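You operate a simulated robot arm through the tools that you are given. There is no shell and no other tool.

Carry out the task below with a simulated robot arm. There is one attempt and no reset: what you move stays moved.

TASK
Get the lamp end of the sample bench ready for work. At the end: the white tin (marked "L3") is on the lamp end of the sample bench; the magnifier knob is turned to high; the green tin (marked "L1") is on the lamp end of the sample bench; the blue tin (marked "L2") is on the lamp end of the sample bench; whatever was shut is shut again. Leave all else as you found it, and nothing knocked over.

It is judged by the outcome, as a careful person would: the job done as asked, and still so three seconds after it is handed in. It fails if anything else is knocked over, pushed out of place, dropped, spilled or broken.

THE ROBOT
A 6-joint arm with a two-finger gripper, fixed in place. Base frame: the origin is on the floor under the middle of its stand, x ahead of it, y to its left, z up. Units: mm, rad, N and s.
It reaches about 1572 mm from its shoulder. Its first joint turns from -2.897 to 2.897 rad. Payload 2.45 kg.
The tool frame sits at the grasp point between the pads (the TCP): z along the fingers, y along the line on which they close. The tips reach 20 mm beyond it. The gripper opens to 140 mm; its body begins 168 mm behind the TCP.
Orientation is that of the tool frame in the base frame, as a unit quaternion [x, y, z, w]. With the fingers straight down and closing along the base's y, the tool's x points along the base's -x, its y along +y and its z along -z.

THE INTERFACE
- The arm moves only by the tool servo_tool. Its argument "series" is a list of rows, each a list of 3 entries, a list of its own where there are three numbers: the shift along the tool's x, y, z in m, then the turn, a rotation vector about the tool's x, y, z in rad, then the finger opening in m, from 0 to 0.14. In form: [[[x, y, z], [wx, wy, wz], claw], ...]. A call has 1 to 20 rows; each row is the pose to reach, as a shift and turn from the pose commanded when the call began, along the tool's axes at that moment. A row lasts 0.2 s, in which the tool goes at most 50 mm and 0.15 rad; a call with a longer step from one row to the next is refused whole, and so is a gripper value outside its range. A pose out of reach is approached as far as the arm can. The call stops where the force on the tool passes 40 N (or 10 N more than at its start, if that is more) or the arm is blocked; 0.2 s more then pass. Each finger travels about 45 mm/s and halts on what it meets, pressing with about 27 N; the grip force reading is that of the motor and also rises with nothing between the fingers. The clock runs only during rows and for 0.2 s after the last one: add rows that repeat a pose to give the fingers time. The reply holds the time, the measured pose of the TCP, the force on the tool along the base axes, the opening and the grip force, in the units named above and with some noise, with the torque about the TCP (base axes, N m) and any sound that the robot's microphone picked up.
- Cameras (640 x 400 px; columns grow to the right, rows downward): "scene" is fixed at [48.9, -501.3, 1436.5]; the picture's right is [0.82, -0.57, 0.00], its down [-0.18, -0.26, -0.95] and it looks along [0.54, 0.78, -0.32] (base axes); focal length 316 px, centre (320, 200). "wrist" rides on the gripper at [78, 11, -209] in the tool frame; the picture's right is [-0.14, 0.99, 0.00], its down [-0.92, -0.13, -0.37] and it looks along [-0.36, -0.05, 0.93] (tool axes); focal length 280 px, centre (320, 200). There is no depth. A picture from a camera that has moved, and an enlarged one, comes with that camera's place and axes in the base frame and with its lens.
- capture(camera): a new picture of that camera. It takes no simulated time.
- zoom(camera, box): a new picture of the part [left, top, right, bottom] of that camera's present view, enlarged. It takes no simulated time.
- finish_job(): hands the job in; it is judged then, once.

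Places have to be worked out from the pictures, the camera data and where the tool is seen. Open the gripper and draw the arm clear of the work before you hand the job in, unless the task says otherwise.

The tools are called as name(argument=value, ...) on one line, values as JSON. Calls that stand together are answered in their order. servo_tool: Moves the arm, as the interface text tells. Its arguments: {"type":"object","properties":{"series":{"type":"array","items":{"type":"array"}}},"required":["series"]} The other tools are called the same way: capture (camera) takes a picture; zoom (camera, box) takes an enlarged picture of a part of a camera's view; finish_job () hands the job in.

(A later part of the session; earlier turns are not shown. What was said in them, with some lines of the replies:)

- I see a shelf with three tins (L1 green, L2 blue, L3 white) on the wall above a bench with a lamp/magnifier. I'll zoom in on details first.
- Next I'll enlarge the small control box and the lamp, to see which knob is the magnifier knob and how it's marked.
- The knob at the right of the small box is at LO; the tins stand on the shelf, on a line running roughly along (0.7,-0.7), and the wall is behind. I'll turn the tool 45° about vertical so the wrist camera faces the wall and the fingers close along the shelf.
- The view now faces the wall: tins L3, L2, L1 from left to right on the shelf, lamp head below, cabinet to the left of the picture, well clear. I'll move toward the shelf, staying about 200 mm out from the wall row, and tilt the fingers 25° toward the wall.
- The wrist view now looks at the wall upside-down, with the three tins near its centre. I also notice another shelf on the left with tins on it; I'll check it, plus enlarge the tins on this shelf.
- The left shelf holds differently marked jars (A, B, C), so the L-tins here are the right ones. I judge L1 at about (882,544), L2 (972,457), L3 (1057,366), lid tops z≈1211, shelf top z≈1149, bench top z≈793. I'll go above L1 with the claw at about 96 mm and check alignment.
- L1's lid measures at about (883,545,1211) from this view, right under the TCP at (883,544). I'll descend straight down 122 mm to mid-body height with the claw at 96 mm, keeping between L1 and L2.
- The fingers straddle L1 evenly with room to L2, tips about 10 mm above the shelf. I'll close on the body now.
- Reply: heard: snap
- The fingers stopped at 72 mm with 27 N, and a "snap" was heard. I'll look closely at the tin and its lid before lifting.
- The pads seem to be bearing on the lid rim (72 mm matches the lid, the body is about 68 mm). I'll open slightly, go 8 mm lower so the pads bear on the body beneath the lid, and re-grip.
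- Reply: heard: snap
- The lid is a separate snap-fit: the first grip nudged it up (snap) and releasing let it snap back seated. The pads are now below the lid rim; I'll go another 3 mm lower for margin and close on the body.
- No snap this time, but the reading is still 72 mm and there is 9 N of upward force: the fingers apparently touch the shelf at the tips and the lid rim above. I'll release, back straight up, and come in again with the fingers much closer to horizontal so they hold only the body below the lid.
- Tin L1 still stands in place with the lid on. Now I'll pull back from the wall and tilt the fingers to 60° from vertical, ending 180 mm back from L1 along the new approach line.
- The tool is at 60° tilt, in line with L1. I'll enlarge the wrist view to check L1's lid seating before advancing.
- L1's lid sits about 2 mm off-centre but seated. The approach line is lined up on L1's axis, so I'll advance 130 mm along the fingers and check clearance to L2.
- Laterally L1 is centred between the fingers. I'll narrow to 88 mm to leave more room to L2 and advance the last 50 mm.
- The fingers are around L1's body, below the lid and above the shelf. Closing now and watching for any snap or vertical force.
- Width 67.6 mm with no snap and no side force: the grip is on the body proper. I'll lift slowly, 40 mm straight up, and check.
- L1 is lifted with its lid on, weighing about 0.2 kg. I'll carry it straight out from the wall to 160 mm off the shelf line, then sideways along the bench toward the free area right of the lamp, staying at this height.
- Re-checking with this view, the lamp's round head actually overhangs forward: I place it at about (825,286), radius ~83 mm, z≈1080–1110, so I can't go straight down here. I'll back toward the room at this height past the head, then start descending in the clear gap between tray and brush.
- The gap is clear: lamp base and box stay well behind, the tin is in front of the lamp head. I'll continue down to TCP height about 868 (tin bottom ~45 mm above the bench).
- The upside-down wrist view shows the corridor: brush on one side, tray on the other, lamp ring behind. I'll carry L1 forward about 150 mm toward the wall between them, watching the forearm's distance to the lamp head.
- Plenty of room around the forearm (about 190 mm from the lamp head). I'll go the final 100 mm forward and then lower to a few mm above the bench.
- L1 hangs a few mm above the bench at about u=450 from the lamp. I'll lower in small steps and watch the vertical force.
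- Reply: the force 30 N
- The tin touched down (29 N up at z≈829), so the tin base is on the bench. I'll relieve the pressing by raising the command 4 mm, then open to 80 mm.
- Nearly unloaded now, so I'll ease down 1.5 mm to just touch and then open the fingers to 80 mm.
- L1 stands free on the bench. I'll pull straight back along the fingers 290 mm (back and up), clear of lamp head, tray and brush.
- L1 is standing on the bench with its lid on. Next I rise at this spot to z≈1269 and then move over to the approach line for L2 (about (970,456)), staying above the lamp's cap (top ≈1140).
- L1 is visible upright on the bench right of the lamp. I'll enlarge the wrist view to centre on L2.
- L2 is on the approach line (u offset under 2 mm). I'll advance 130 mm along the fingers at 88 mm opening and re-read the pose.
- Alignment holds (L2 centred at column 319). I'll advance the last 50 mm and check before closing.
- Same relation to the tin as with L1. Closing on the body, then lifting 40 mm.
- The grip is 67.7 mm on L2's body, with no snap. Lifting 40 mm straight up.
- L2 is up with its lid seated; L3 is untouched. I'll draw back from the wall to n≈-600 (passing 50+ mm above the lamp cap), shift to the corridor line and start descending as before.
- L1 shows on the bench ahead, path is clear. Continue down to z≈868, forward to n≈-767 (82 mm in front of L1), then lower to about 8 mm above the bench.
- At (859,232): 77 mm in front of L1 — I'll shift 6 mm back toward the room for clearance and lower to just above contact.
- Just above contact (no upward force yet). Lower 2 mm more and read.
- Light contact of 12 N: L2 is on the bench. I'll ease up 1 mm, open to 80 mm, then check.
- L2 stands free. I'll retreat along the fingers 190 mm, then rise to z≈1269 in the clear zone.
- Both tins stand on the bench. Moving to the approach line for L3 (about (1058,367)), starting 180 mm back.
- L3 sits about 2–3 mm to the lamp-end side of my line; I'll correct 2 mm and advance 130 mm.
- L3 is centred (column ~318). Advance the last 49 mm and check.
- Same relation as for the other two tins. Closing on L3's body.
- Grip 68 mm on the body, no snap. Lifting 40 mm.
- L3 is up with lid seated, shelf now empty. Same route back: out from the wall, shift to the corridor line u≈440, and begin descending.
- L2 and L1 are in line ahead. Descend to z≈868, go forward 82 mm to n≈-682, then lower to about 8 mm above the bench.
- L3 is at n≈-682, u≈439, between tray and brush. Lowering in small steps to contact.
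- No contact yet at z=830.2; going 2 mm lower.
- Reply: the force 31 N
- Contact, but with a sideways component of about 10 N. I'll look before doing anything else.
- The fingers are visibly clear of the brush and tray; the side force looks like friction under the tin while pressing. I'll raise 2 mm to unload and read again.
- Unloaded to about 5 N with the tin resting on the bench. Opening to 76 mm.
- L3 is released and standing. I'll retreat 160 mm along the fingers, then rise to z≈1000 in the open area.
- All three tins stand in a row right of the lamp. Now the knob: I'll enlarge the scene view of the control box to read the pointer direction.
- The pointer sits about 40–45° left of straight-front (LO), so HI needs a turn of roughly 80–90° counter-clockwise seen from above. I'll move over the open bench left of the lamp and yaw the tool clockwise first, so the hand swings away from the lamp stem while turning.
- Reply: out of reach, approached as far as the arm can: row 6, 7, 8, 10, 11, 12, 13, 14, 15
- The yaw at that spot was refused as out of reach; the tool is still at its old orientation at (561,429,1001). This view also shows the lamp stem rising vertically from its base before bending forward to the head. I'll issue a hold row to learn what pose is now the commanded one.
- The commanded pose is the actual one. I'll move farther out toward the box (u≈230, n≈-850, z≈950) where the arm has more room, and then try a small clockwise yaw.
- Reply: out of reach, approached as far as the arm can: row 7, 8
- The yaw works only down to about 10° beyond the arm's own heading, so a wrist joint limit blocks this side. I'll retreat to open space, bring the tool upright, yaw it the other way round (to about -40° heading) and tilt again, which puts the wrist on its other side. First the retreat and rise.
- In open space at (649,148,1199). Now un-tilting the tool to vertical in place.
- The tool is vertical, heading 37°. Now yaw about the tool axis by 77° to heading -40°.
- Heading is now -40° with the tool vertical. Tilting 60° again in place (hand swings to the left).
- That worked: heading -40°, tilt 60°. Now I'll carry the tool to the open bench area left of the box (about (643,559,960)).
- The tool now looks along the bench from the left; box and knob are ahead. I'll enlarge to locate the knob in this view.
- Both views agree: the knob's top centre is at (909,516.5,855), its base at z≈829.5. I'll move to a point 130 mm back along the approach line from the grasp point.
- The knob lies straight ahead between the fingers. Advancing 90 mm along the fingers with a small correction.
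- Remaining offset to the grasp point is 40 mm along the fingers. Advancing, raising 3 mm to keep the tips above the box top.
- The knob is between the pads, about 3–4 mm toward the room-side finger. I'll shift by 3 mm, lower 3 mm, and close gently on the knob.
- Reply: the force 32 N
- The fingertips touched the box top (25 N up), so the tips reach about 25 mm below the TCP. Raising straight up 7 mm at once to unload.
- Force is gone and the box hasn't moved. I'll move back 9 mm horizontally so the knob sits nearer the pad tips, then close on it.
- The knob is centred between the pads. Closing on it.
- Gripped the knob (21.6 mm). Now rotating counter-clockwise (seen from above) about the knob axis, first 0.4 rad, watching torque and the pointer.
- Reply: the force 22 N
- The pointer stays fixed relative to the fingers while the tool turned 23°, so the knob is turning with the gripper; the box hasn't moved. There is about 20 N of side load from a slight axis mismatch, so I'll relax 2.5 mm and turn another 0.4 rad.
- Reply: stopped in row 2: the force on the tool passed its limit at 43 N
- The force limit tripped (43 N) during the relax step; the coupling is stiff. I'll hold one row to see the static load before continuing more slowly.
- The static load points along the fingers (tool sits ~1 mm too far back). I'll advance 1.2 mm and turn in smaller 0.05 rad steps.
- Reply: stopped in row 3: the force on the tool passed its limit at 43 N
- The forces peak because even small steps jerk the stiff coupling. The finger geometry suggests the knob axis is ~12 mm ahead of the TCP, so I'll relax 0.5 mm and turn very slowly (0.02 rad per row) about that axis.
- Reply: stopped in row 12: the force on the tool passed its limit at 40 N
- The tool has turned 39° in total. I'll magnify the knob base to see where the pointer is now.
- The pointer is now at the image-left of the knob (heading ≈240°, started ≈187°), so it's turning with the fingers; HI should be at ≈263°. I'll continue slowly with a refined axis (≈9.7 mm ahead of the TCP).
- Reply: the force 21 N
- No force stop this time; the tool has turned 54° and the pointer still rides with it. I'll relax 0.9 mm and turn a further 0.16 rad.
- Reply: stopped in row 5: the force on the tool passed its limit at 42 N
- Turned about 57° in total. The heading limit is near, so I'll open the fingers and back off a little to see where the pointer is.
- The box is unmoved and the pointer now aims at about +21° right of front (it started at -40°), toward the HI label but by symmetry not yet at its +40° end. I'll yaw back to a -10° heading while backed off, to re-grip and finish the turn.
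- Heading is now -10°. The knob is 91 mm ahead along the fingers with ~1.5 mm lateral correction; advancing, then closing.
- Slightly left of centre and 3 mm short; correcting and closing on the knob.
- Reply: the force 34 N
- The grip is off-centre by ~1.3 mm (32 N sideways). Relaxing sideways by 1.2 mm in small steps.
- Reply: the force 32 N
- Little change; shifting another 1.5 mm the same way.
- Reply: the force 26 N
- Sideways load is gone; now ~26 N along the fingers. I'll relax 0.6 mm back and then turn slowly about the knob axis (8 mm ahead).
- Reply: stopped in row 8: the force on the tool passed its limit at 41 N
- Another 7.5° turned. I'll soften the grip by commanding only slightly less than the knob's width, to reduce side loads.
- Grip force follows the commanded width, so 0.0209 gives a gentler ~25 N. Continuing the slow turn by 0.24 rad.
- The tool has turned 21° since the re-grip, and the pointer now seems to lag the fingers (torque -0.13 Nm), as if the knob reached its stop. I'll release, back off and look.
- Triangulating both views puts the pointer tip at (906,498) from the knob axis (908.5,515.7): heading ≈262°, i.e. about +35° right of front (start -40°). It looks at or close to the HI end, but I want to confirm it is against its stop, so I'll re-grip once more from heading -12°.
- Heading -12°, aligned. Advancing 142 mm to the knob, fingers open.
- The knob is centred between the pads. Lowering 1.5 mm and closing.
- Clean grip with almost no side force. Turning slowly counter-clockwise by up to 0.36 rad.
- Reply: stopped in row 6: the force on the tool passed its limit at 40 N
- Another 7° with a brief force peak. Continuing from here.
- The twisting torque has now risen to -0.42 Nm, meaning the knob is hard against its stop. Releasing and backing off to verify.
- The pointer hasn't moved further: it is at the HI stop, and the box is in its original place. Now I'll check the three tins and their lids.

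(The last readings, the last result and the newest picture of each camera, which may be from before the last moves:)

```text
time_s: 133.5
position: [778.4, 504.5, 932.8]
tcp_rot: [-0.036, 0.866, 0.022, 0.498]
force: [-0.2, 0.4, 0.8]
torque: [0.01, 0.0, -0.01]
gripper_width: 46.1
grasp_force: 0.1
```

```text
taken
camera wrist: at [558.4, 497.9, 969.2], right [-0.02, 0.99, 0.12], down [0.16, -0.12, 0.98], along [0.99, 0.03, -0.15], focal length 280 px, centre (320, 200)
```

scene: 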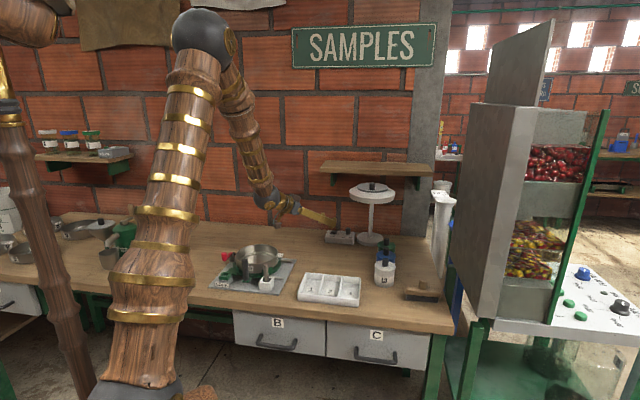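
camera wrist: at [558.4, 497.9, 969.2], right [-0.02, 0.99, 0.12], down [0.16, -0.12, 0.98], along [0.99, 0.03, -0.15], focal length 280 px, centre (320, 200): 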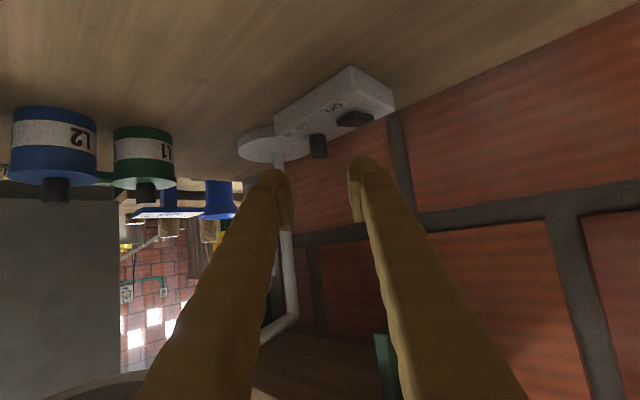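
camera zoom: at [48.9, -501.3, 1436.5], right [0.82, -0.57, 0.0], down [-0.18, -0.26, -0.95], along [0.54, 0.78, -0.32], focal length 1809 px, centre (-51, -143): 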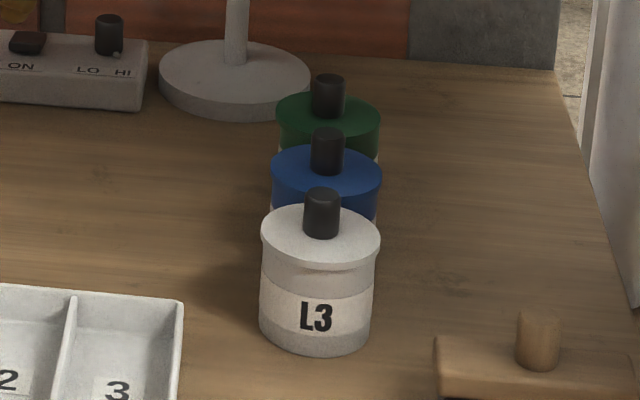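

All three tins stand upright. I'll enlarge the wrist view of L1 and L2 to compare how their lids sit.

zoom(camera="wrist", box=[0, 95, 190, 215])

zoom(camera="wrist", box=[105, 115, 185, 210])

```text
3.33 times, centred on (95, 155) of wrist
camera zoom: at [558.4, 497.9, 969.2], right [-0.02, 0.99, 0.12], down [0.16, -0.12, 0.98], along [0.99, 0.03, -0.15], focal length 935 px, centre (1070, 350)
```

zoom: 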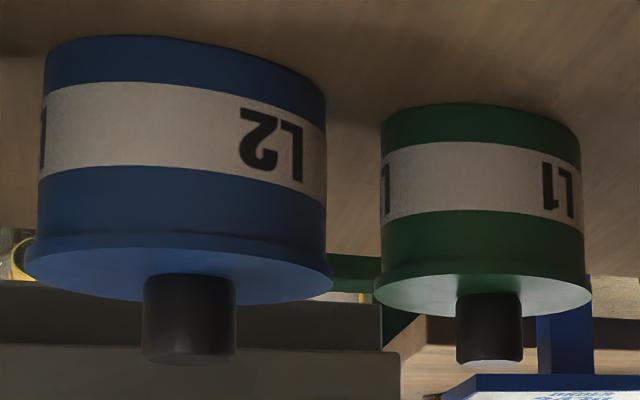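

```text
4.21 times, centred on (145, 162) of wrist
camera zoom: at [558.4, 497.9, 969.2], right [-0.02, 0.99, 0.12], down [0.16, -0.12, 0.98], along [0.99, 0.03, -0.15], focal length 1181 px, centre (1057, 358)
```

zoom: 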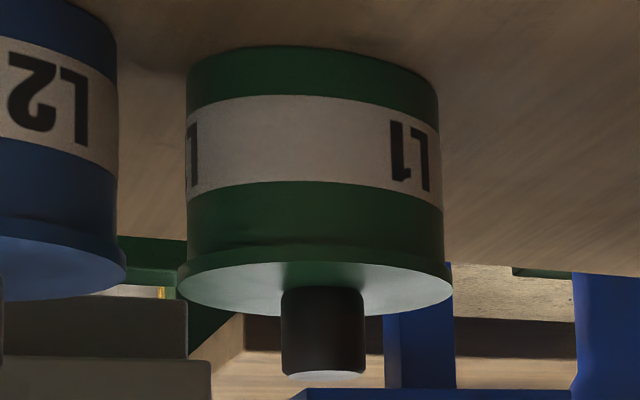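

Measured from this view, L1's knob top (≈889) is no higher than L2's (≈891), so its lid is fully seated like the others. Everything is done; I'll draw the arm back and up into open space and open the gripper.

servo_tool(series=[[[0, 0, -0.04], [0, 0, 0], 0.05], [[0, 0, -0.08], [0, 0, 0], 0.06], [[0, 0, -0.12], [0, 0, 0], 0.07], [[-0.0243, -0.0242, -0.1394], [0, 0, 0], 0.08], [[-0.0486, -0.0485, -0.1588], [0, 0, 0], 0.09], [[-0.0729, -0.0727, -0.1782], [0, 0, 0], 0.1], [[-0.0972, -0.0969, -0.1976], [0, 0, 0], 0.11], [[-0.1215, -0.1212, -0.217], [0, 0, 0], 0.12], [[-0.1457, -0.1454, -0.2364], [0, 0, 0], 0.13], [[-0.17, -0.1696, -0.2558], [0, 0, 0], 0.14], [[-0.1943, -0.1938, -0.2752], [0, 0, 0], 0.14], [[-0.2186, -0.2181, -0.2946], [0, 0, 0], 0.14], [[-0.2429, -0.2423, -0.314], [0, 0, 0], 0.14], [[-0.2429, -0.2423, -0.314], [0, 0, 0], 0.14]])

capture(camera="scene")

zoom(camera="scene", box=[190, 170, 460, 340])

```text
time_s: 136.5
position: [644.6, 248.8, 1298.1]
tcp_rot: [-0.036, 0.866, 0.021, 0.498]
force: [0.6, -0.2, 0.7]
torque: [0.05, -0.03, -0.02]
gripper_width: 140.0
grasp_force: 0.0
```

```text
taken
```

scene: 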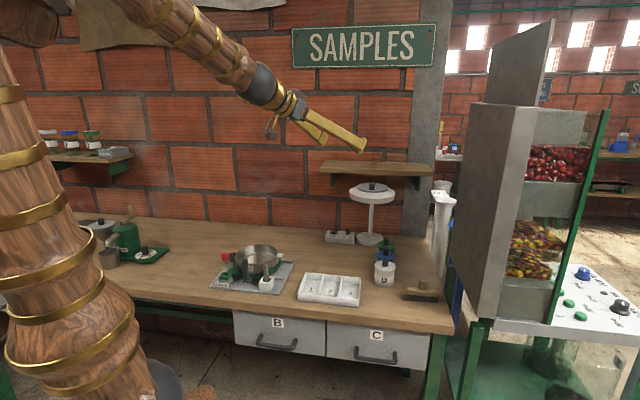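

```text
2.35 times, centred on (325, 255) of scene
camera zoom: at [48.9, -501.3, 1436.5], right [0.82, -0.57, 0.0], down [-0.18, -0.26, -0.95], along [0.54, 0.78, -0.32], focal length 745 px, centre (308, 71)
```

zoom: 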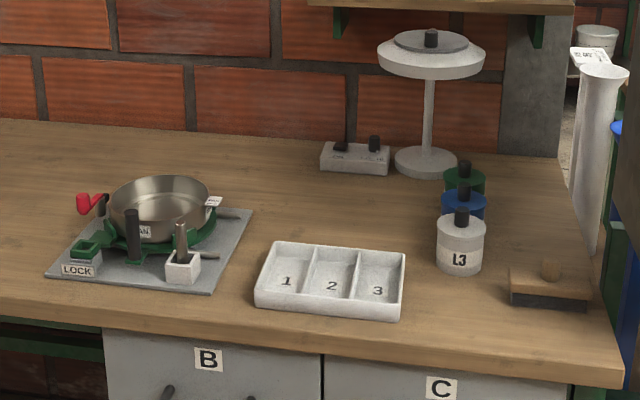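

The three tins stand by the lamp, and tray, brush, pan and lamp are as they were. One last look at the knob before handing in.

zoom(camera="scene", box=[322, 222, 362, 247])

zoom(camera="scene", box=[360, 225, 410, 295])

```text
16.00 times, centred on (342, 234) of scene
camera zoom: at [48.9, -501.3, 1436.5], right [0.82, -0.57, 0.0], down [-0.18, -0.26, -0.95], along [0.54, 0.78, -0.32], focal length 5064 px, centre (-32, -352)
```

zoom: 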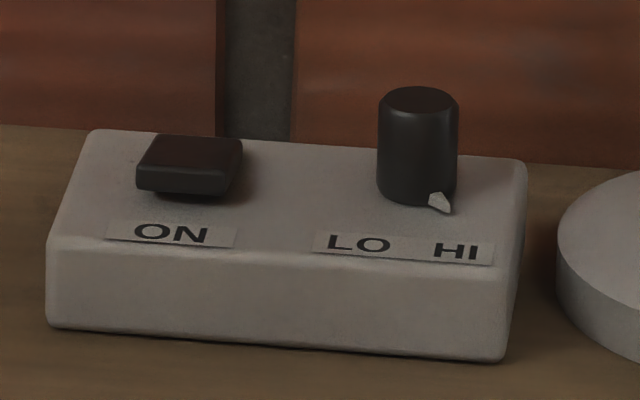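

```text
5.71 times, centred on (385, 260) of scene
camera zoom: at [48.9, -501.3, 1436.5], right [0.82, -0.57, 0.0], down [-0.18, -0.26, -0.95], along [0.54, 0.78, -0.32], focal length 1809 px, centre (-51, -143)
```

zoom: 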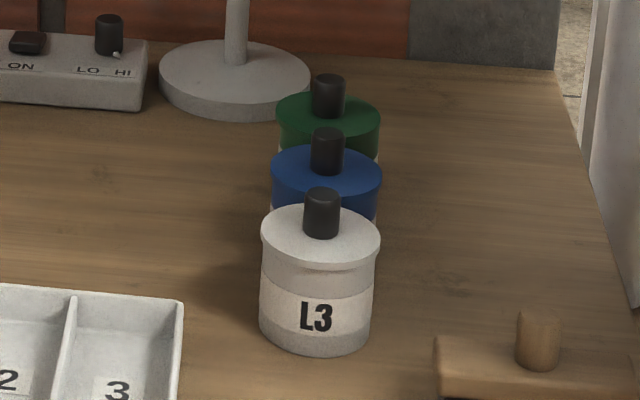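

The pointer sits at HI, the tins are upright with lids on, the box, tray, brush and lamp haven't moved, and the arm is clear with the gripper open. Handing in.

finish_job()

```text
The job is handed in.
```

The lamp end of the sample bench is set up as asked, and I've handed the job in. I haven't seen the judging result.

- **Tins:** L1 (green), L2 (blue) and L3 (white) stand upright in a row beside the lamp, all with lids on.
- **L1's lid:** my first grip nudged the lid up, and it snapped back when I let go. In the final views it sits level with L2's lid, so I left it alone.
- **Magnifier knob:** it is turned from LO to HI. I re-gripped it to turn it further; it resisted and the pointer didn't move, so it is at its stop. The ON switch was not touched.
- **Everything else:** the lamp, control box, tray, brush and pan are where they started, and nothing was knocked over. While I lined up the grip, the fingertips pressed the top of the control box once (about 25 N), but it didn't move.

The arm is drawn back clear of the bench with the gripper open.
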